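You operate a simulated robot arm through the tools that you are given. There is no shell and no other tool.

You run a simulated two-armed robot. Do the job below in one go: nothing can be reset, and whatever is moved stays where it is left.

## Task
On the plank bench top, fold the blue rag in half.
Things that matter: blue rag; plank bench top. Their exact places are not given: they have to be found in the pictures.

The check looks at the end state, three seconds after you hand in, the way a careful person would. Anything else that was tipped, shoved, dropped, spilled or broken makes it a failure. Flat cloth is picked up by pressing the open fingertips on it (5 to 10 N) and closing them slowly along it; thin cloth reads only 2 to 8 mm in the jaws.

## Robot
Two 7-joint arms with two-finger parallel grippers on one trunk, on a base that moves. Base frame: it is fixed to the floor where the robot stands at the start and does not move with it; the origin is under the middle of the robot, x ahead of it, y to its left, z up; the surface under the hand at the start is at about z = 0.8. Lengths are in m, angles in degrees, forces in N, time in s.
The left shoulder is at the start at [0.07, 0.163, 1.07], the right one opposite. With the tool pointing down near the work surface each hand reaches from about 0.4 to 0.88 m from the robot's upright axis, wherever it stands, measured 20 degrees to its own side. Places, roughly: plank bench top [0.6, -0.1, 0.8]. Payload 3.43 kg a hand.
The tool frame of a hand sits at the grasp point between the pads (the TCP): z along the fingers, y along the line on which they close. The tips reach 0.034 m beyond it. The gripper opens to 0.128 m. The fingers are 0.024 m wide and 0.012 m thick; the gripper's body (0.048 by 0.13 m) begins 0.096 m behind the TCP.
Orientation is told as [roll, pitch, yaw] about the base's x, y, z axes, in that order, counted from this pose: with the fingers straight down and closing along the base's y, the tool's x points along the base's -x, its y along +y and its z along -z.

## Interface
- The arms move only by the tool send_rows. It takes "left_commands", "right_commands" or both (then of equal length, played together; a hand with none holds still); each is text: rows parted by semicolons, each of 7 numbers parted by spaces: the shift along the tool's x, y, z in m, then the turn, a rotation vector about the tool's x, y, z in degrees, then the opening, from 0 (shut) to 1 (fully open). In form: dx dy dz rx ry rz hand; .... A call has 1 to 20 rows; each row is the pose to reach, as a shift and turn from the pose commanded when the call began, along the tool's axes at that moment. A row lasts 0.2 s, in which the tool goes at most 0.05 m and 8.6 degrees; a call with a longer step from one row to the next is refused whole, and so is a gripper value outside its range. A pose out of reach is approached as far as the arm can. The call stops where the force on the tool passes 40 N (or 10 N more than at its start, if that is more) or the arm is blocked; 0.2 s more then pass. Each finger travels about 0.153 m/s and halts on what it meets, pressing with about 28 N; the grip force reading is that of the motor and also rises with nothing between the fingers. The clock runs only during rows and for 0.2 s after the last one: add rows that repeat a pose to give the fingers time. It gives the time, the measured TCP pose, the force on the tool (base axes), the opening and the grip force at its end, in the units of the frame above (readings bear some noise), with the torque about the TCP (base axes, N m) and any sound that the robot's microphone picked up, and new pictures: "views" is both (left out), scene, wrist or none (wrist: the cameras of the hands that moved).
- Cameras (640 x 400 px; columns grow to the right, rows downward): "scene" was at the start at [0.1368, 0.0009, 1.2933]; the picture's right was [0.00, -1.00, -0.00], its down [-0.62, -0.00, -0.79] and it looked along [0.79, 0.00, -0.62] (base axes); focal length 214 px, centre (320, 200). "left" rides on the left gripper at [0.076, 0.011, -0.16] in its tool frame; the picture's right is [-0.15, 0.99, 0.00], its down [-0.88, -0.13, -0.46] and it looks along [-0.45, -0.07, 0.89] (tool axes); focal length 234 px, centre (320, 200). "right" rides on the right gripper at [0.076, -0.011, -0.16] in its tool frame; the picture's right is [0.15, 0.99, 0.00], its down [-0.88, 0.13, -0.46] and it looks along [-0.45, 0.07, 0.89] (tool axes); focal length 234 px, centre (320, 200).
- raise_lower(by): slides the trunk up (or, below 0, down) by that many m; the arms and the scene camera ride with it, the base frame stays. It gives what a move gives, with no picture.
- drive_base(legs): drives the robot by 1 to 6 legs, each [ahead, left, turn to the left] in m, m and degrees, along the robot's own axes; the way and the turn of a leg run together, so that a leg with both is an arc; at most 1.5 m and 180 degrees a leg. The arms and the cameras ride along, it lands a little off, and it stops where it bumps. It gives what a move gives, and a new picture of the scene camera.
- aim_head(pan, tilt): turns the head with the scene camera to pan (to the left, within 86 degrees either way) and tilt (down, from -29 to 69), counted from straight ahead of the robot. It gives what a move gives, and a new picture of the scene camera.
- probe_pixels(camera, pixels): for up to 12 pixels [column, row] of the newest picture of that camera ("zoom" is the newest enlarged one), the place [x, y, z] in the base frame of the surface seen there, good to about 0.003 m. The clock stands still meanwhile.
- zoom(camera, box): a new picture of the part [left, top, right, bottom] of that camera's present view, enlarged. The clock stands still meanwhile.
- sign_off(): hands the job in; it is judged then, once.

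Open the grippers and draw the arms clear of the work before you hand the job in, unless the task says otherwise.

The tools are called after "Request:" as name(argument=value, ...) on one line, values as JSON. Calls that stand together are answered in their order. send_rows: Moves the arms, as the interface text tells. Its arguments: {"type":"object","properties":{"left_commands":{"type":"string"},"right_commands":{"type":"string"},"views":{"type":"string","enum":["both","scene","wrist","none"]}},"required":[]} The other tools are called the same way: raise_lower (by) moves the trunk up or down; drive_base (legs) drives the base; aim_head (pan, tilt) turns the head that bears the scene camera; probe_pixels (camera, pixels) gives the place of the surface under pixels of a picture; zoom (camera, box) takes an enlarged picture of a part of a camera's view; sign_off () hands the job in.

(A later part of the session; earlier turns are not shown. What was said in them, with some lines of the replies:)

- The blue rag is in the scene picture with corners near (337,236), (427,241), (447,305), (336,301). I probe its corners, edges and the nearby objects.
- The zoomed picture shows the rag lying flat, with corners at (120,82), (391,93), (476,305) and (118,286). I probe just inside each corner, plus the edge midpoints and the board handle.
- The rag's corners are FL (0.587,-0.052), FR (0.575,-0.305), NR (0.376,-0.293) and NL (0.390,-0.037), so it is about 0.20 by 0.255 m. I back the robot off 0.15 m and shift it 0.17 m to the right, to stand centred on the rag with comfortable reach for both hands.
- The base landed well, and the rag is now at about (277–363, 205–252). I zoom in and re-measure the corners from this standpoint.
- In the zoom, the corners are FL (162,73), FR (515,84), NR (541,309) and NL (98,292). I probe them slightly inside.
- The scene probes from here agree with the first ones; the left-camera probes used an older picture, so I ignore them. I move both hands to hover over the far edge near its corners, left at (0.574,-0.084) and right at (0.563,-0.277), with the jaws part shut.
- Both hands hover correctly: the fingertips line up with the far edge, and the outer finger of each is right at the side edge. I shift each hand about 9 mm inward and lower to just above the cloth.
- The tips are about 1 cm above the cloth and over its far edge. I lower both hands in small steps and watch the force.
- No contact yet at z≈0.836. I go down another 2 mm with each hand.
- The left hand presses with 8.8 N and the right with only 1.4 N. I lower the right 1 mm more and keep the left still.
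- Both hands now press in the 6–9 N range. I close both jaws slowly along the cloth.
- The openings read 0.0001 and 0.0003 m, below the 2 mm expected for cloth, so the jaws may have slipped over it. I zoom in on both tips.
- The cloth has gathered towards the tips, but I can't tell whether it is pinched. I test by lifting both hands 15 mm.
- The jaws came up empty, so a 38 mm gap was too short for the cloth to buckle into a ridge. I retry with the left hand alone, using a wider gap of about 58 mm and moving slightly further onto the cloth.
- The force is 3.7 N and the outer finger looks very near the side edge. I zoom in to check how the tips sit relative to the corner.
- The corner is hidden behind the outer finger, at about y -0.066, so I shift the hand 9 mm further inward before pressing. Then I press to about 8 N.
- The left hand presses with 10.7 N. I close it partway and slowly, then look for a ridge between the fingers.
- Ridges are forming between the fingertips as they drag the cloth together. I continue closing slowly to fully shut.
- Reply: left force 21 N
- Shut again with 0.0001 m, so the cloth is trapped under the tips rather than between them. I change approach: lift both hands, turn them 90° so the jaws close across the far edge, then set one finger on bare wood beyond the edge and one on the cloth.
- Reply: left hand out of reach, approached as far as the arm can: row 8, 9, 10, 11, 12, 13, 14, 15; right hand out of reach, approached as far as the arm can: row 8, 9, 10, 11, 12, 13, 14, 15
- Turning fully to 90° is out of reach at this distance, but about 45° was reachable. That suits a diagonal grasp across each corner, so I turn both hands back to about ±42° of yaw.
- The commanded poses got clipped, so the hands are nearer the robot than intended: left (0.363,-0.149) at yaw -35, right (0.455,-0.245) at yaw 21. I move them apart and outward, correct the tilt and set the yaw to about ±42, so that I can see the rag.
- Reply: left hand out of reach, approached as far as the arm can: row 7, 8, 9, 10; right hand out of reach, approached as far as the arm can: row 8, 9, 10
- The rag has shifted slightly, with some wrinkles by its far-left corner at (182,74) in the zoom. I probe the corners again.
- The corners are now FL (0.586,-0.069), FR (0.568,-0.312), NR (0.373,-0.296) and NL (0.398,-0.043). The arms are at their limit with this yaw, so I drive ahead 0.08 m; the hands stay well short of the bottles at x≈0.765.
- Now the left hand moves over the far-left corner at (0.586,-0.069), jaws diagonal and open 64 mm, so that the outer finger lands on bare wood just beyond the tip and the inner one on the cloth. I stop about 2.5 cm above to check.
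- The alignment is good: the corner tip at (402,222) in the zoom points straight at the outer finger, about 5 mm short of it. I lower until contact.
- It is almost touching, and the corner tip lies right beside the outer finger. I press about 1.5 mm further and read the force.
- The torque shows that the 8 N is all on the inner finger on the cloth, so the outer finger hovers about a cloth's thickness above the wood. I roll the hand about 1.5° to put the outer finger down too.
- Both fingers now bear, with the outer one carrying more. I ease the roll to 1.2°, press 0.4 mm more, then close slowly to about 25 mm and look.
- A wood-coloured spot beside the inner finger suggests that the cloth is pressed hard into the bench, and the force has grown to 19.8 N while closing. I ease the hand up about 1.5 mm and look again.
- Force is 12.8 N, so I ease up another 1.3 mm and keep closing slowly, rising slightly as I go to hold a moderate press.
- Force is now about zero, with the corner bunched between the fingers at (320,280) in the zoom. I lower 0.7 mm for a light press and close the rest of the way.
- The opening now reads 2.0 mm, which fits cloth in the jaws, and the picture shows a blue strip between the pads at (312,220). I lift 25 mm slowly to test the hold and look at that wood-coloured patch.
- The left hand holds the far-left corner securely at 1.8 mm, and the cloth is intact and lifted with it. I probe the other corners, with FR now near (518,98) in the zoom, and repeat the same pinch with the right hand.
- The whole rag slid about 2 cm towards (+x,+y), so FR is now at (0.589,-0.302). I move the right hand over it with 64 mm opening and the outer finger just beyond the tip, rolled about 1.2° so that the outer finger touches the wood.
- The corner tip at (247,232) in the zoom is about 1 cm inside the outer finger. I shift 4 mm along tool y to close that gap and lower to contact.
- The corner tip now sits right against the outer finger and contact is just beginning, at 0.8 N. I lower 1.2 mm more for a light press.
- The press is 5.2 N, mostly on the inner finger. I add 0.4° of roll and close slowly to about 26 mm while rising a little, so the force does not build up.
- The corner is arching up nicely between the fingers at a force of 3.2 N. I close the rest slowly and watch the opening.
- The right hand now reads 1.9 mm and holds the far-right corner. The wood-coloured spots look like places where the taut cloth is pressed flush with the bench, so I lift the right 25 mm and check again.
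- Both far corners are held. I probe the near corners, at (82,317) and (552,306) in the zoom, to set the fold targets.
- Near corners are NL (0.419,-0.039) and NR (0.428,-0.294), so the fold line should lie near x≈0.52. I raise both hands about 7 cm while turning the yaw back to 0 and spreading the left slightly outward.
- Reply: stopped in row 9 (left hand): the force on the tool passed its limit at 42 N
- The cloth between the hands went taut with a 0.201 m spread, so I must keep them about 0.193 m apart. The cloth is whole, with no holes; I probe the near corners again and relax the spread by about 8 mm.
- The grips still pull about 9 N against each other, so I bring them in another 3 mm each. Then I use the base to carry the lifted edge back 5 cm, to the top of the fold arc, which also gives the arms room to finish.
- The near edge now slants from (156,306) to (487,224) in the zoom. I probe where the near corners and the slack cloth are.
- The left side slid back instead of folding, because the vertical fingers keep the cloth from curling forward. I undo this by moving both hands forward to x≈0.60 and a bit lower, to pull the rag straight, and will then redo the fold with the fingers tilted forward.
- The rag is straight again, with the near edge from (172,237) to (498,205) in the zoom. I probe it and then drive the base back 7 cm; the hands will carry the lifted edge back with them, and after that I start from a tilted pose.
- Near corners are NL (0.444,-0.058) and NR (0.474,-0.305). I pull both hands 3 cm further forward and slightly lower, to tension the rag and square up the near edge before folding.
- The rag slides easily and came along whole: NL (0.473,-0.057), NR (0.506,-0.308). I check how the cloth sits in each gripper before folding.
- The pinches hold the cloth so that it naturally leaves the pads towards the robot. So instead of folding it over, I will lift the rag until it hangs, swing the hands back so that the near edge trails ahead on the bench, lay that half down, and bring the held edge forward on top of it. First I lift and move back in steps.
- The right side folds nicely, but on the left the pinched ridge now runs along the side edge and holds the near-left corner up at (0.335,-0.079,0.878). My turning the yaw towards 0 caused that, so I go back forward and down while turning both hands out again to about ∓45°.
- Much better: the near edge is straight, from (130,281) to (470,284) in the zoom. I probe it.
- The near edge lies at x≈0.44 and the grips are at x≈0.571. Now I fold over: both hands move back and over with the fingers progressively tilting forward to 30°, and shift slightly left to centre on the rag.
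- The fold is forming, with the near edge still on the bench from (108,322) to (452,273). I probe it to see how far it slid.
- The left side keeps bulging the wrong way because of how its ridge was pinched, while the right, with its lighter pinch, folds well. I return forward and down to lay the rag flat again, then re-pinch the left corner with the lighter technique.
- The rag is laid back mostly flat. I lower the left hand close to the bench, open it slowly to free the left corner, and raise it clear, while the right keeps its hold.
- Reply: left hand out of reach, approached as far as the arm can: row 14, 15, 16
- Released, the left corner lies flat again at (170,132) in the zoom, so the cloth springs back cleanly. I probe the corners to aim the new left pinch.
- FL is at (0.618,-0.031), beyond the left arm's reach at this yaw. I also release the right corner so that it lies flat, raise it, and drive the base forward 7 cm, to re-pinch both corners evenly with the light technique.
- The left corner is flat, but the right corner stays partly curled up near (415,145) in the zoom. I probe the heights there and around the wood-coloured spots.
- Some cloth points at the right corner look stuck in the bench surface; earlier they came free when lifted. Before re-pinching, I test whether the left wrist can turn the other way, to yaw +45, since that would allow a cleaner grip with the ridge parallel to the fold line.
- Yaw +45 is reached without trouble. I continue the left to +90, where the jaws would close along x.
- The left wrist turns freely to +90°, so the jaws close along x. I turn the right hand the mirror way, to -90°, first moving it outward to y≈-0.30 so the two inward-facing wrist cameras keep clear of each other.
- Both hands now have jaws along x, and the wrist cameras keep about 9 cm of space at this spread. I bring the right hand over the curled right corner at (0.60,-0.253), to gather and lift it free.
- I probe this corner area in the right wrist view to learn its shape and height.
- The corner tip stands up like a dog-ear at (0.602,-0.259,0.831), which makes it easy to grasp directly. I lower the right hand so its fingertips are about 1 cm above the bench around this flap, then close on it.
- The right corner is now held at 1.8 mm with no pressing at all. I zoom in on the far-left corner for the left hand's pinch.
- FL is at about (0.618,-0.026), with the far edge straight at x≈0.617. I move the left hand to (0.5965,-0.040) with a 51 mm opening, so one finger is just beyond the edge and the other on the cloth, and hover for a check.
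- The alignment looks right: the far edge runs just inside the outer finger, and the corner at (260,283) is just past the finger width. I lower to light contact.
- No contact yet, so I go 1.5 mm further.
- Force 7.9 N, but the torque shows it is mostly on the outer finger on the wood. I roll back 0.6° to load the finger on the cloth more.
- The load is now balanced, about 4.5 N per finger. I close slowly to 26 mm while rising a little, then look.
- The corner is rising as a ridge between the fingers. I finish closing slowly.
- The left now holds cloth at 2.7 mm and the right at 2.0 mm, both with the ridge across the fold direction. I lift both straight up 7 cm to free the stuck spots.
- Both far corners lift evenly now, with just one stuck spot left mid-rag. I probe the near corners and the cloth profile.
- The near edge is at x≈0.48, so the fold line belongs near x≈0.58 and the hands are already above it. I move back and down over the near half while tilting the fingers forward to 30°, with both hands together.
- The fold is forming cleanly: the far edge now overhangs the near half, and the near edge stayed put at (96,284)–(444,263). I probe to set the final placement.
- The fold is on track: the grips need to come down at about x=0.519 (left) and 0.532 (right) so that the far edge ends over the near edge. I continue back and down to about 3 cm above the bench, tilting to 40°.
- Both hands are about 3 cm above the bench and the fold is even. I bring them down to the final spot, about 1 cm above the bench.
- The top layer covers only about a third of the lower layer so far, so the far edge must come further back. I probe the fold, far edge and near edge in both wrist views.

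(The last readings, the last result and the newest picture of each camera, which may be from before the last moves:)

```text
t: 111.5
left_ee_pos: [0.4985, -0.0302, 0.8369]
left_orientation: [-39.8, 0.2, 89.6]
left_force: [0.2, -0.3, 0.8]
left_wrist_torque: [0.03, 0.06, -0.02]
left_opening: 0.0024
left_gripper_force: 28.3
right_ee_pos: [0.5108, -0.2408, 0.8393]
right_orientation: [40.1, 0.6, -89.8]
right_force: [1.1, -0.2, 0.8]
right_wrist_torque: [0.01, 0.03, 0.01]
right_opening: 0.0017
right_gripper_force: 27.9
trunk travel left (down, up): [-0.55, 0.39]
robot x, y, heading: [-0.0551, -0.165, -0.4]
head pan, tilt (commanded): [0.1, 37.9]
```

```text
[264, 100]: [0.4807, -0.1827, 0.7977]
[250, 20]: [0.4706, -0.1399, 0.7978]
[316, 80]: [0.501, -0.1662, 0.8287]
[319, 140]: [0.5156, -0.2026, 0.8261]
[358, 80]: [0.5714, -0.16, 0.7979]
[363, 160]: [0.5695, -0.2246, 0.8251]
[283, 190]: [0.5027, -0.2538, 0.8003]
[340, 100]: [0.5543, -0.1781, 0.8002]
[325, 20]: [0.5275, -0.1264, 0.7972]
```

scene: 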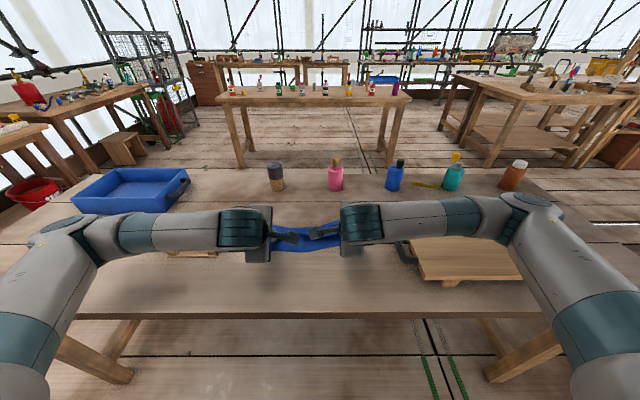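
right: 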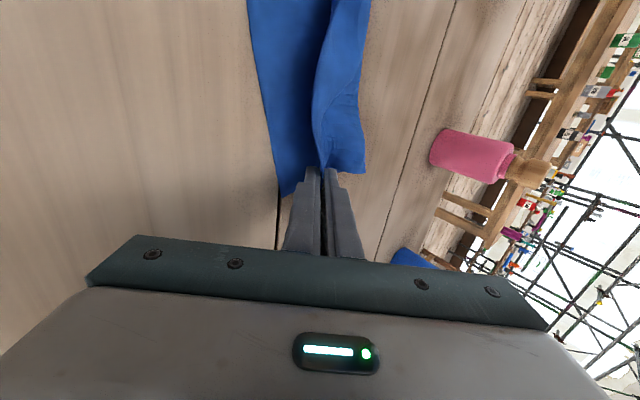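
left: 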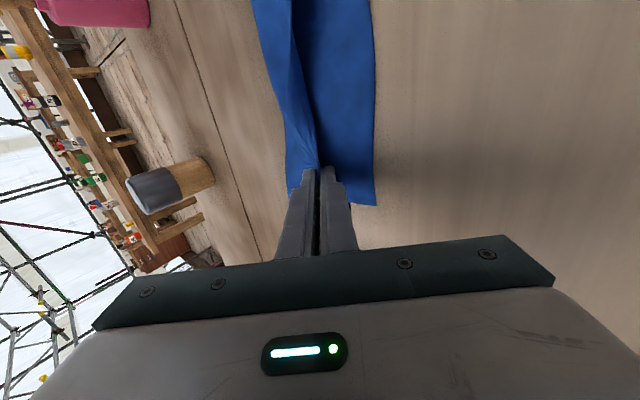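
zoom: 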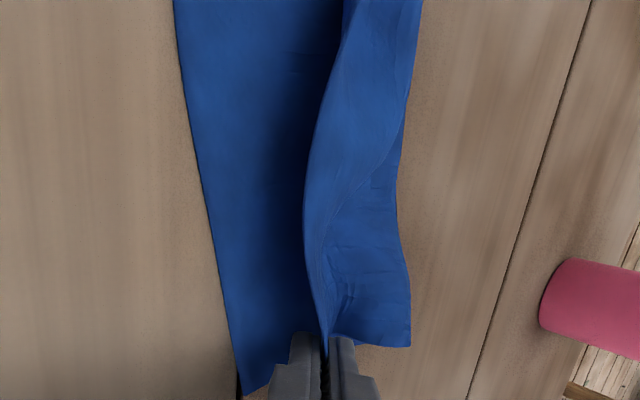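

The lower layer is 0.105 m wide with the fold at x≈0.575, so the fold line is right; the remaining 4–5 cm of the top layer is bunched up in the jaws. I open both jaws slowly while rising a few millimetres, then back the fingers out along their own axis so that the flaps fall towards the near edge.

Request:
send_rows(left_commands="0 -0.0006 -0.0008 0 0 0 0.03; 0 -0.0016 -0.0019 0 0 0 0.06; 0 -0.0026 -0.0031 0 0 0 0.1; 0 -0.0039 -0.0046 0 0 0 0.15; 0 -0.0052 -0.0061 0 0 0 0.2; 0 -0.0052 -0.0061 0 0 0 0.2; 0 -0.0052 -0.012 0 0 0 0.2; 0 -0.0052 -0.02 0 0 0 0.2; 0 -0.0052 -0.028 0 0 0 0.2; 0 -0.0052 -0.036 0 0 0 0.2; 0 -0.0052 -0.036 0 0 0 0.2", right_commands="0 0.0006 -0.0008 0 0 0 0.03; 0 0.0016 -0.0019 0 0 0 0.06; 0 0.0026 -0.0031 0 0 0 0.1; 0 0.0039 -0.0046 0 0 0 0.15; 0 0.0052 -0.0061 0 0 0 0.2; 0 0.0052 -0.0061 0 0 0 0.2; 0 0.0052 -0.012 0 0 0 0.2; 0 0.0052 -0.02 0 0 0 0.2; 0 0.0052 -0.028 0 0 0 0.2; 0 0.0052 -0.036 0 0 0 0.2; 0 0.0052 -0.036 0 0 0 0.2", views="both")

Request:
zoom(camera="left", box=[160, 0, 480, 200])

Request:
zoom(camera="right", box=[160, 0, 480, 200])

```text
t: 113.9
left_ee_pos: [0.4796, -0.03, 0.8683]
left_orientation: [-39.8, 0.0, 89.8]
left_force: [0.0, 0.5, 0.3]
left_wrist_torque: [-0.02, 0.0, 0.01]
left_opening: 0.0255
left_gripper_force: 0.1
right_ee_pos: [0.4909, -0.2402, 0.8699]
right_orientation: [40.1, 0.6, -89.9]
right_force: [0.1, 0.2, -0.8]
right_wrist_torque: [-0.03, 0.0, 0.02]
right_opening: 0.0257
right_gripper_force: 0.0
trunk travel left (down, up): [-0.55, 0.39]
robot x, y, heading: [-0.0578, -0.1704, -0.3]
head pan, tilt (commanded): [0.1, 37.9]
```

scene: 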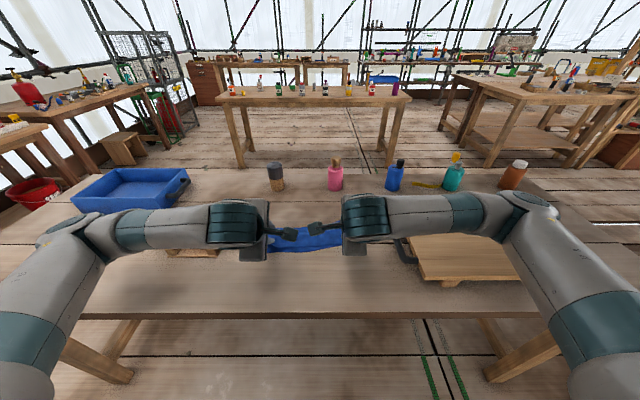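
right: 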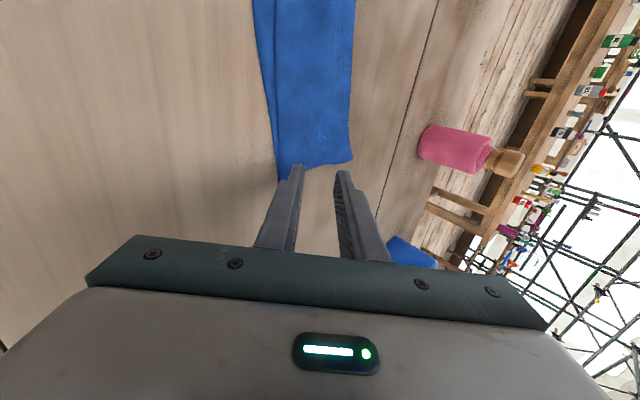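
left: 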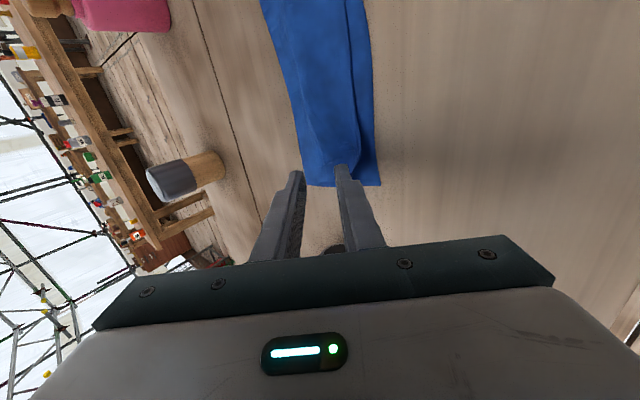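

```text
2.00 times, centred on (320, 100) of left
```

zoom: 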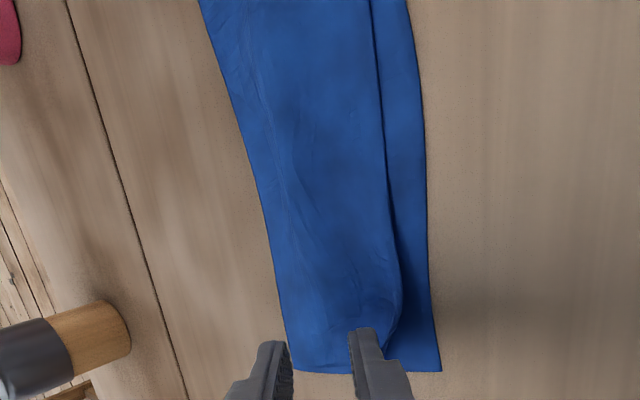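

```text
2.00 times, centred on (320, 100) of right
```

zoom: 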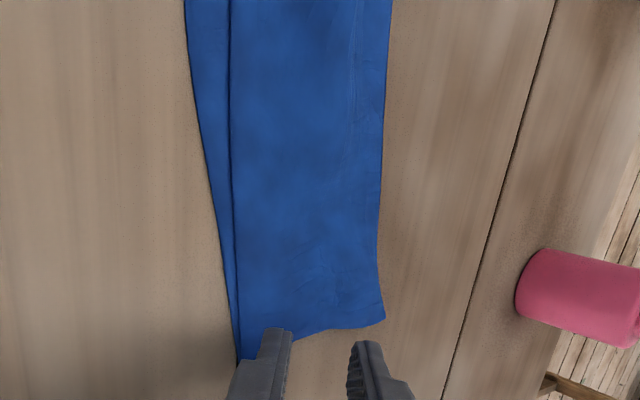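

Excellent: the top layer unfolded on release and now lies almost flat over the lower one, its edge about 1–2 cm short of the near edge. I raise both hands straight up and untilt them to inspect from the scene camera.

Request:
send_rows(left_commands="0 -0.0064 -0.0077 0 0 0 0.2; 0 -0.0161 -0.0191 0 0 0 0.2; 0 -0.029 -0.0344 0 0 0 0.2; 0 -0.0419 -0.0497 -5 0 0 0.2; 0 -0.0515 -0.0612 -10 0 0 0.2; 0 -0.058 -0.0689 -16 0 0 0.2; 0 -0.0644 -0.0765 -22 0 0 0.2; 0 -0.0708 -0.0842 -28 0 0 0.2; 0 -0.0708 -0.0842 -34 0 0 0.2; 0 -0.0708 -0.0842 -40 0 0 0.2; 0 -0.0708 -0.0842 -40 0 0 0.2", right_commands="0 0.0064 -0.0077 0 0 0 0.2; 0 0.0161 -0.0191 0 0 0 0.2; 0 0.029 -0.0344 0 0 0 0.2; 0 0.0419 -0.0497 5 0 0 0.2; 0 0.0515 -0.0612 10 0 0 0.2; 0 0.058 -0.0689 16 0 0 0.2; 0 0.0644 -0.0765 22 0 0 0.2; 0 0.0708 -0.0842 28 0 0 0.2; 0 0.0708 -0.0842 34 0 0 0.2; 0 0.0708 -0.0842 40 0 0 0.2; 0 0.0708 -0.0842 40 0 0 0.2", views="both")

Request:
zoom(camera="scene", box=[240, 190, 384, 280])

```text
t: 116.3
left_ee_pos: [0.479, -0.0305, 0.9781]
left_orientation: [0.1, 0.0, 89.7]
left_force: [0.6, 0.0, 0.0]
left_wrist_torque: [-0.04, -0.02, -0.01]
left_opening: 0.0257
left_gripper_force: 0.2
right_ee_pos: [0.4905, -0.2417, 0.9792]
right_orientation: [0.1, 0.6, -89.8]
right_force: [0.0, -0.3, -0.3]
right_wrist_torque: [0.03, -0.01, -0.01]
right_opening: 0.0257
right_gripper_force: 0.1
trunk travel left (down, up): [-0.55, 0.39]
robot x, y, heading: [-0.0584, -0.1673, -0.3]
head pan, tilt (commanded): [0.1, 37.9]
```

scene: 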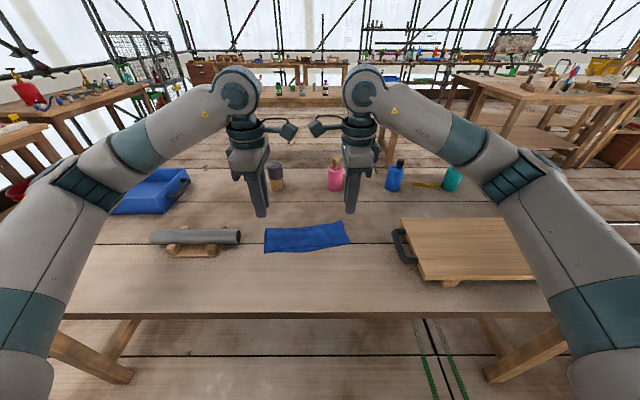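
right: 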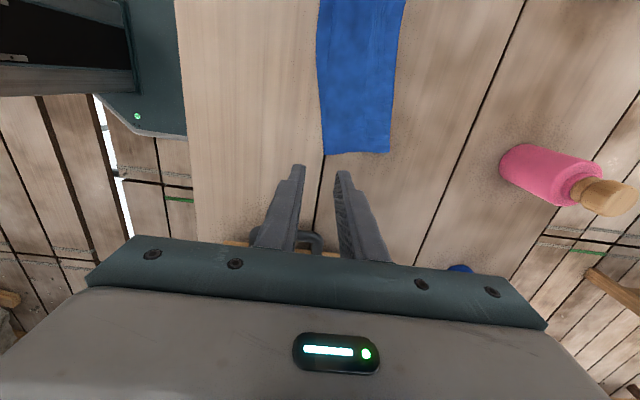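
left: 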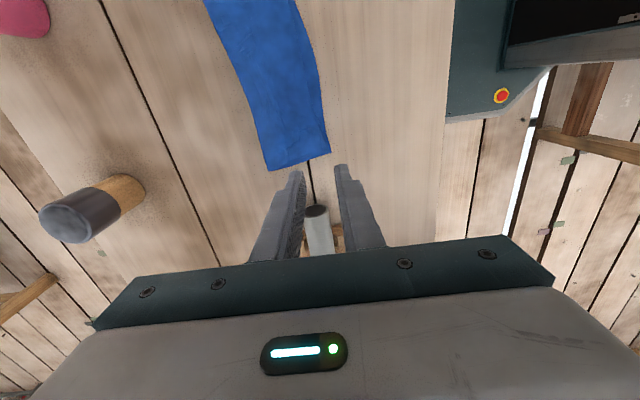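

```text
4.44 times, centred on (312, 235) of scene
```

zoom: 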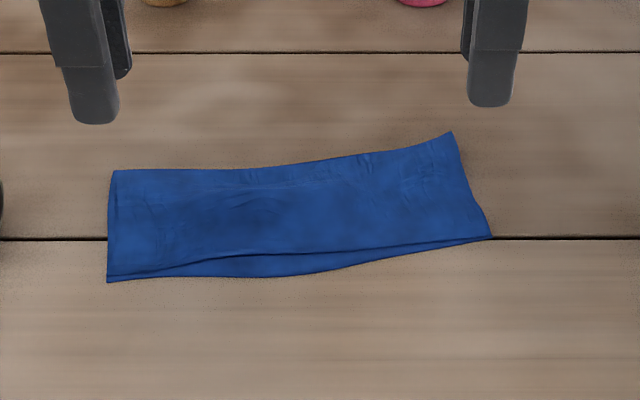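

The rag is now neatly folded in half: corners meet at (107,278) and (492,237), and the lower layer shows by only about 1 cm at mid-edge. I probe the folded shape to confirm alignment and flatness.

Request:
probe_pixels(camera="zoom", pixels=[[110, 278], [489, 237], [270, 272], [270, 250], [116, 174], [450, 136], [280, 170], [280, 210], [380, 200], [180, 220], [410, 160], [150, 250]])

Request:
zoom(camera="scene", box=[256, 210, 360, 275])

```text
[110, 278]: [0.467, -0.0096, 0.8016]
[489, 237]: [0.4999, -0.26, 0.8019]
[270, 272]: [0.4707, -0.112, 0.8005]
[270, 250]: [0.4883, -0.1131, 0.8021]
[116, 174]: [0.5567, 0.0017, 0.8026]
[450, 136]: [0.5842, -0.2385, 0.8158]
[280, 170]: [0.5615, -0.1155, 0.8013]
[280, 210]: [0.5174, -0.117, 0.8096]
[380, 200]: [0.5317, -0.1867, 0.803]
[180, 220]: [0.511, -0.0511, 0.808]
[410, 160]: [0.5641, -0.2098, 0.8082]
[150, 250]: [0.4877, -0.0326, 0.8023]
```

```text
6.15 times, centred on (308, 242) of scene
```

zoom: 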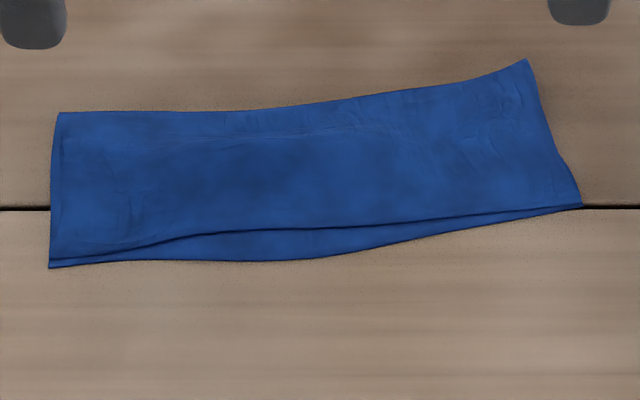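

The fold measures about 0.25 × 0.095 m and lies flat within a few millimetres apart from the fold's natural crest, so I leave it untouched. I open the grippers fully and draw both arms up and outward, well clear.

Request:
send_rows(left_commands="0 0 -0.025 0 0 0 0.3; 0 0 -0.05 0 0 0 0.5; -0.02 0.005 -0.075 0 0 0 0.7; -0.045 0.01 -0.095 0 0 0 1; -0.07 0.015 -0.1 0 0 0 1; -0.095 0.02 -0.1 0 0 0 1; -0.12 0.02 -0.1 0 0 0 1; -0.12 0.02 -0.1 0 0 0 1", right_commands="0 0 -0.025 0 0 0 0.3; 0 0 -0.05 0 0 0 0.5; -0.02 -0.005 -0.075 0 0 0 0.7; -0.045 -0.01 -0.095 0 0 0 1; -0.07 -0.015 -0.1 0 0 0 1; -0.095 -0.02 -0.1 0 0 0 1; -0.12 -0.02 -0.1 0 0 0 1; -0.12 -0.02 -0.1 0 0 0 1", views="scene")

Request:
zoom(camera="scene", box=[200, 160, 440, 310])

```text
t: 118.1
left_ee_pos: [0.4598, 0.0911, 1.0785]
left_orientation: [0.1, 0.0, 89.7]
left_force: [0.4, 0.5, -0.2]
left_wrist_torque: [-0.02, 0.04, 0.0]
left_opening: 0.1282
left_gripper_force: 0.0
right_ee_pos: [0.4714, -0.3623, 1.0789]
right_orientation: [0.0, 0.6, -89.9]
right_force: [0.5, -0.4, -0.2]
right_wrist_torque: [-0.02, -0.02, -0.02]
right_opening: 0.1278
right_gripper_force: 0.0
trunk travel left (down, up): [-0.55, 0.39]
robot x, y, heading: [-0.0597, -0.17, -0.5]
head pan, tilt (commanded): [0.1, 37.9]
```

scene: 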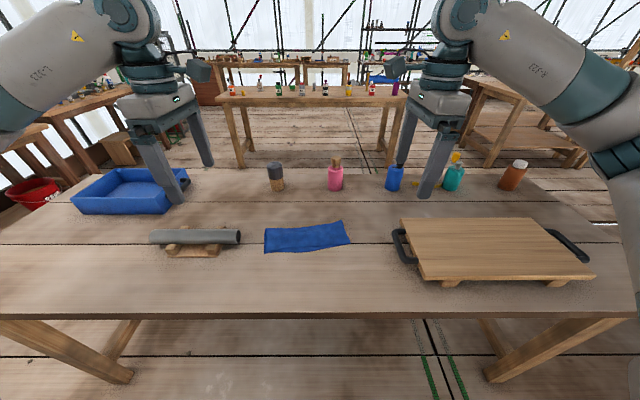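

```text
2.67 times, centred on (320, 235) of scene
```

zoom: 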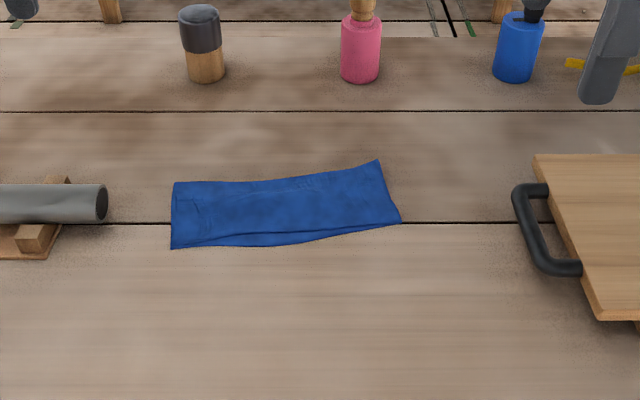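

The rag lies folded in half at (265–350, 222–253). The pipe, tray, bottles and board all stand where they were, and both grippers are open and clear, so I hand the job in.

Request:
sign_off()

```text
The job is handed in.
```

The blue rag is folded in half on the plank bench top, and I've handed the job in. It now measures about 0.25 × 0.095 m. The corners meet, though the lower layer shows by about 1–2 cm along the middle of the near edge. It lies nearly flat, and the fold stands up about 1.5 cm at one corner.

The first grasps slipped or held the cloth badly, and the rag slid across the bench during them, so it now lies several centimetres from where it started. Taking hold of the far edge with the jaws turned along the fold direction worked.

In the last picture the pipe, tray, bottles and board look undisturbed. Both grippers are open, with the arms raised and clear of the rag.
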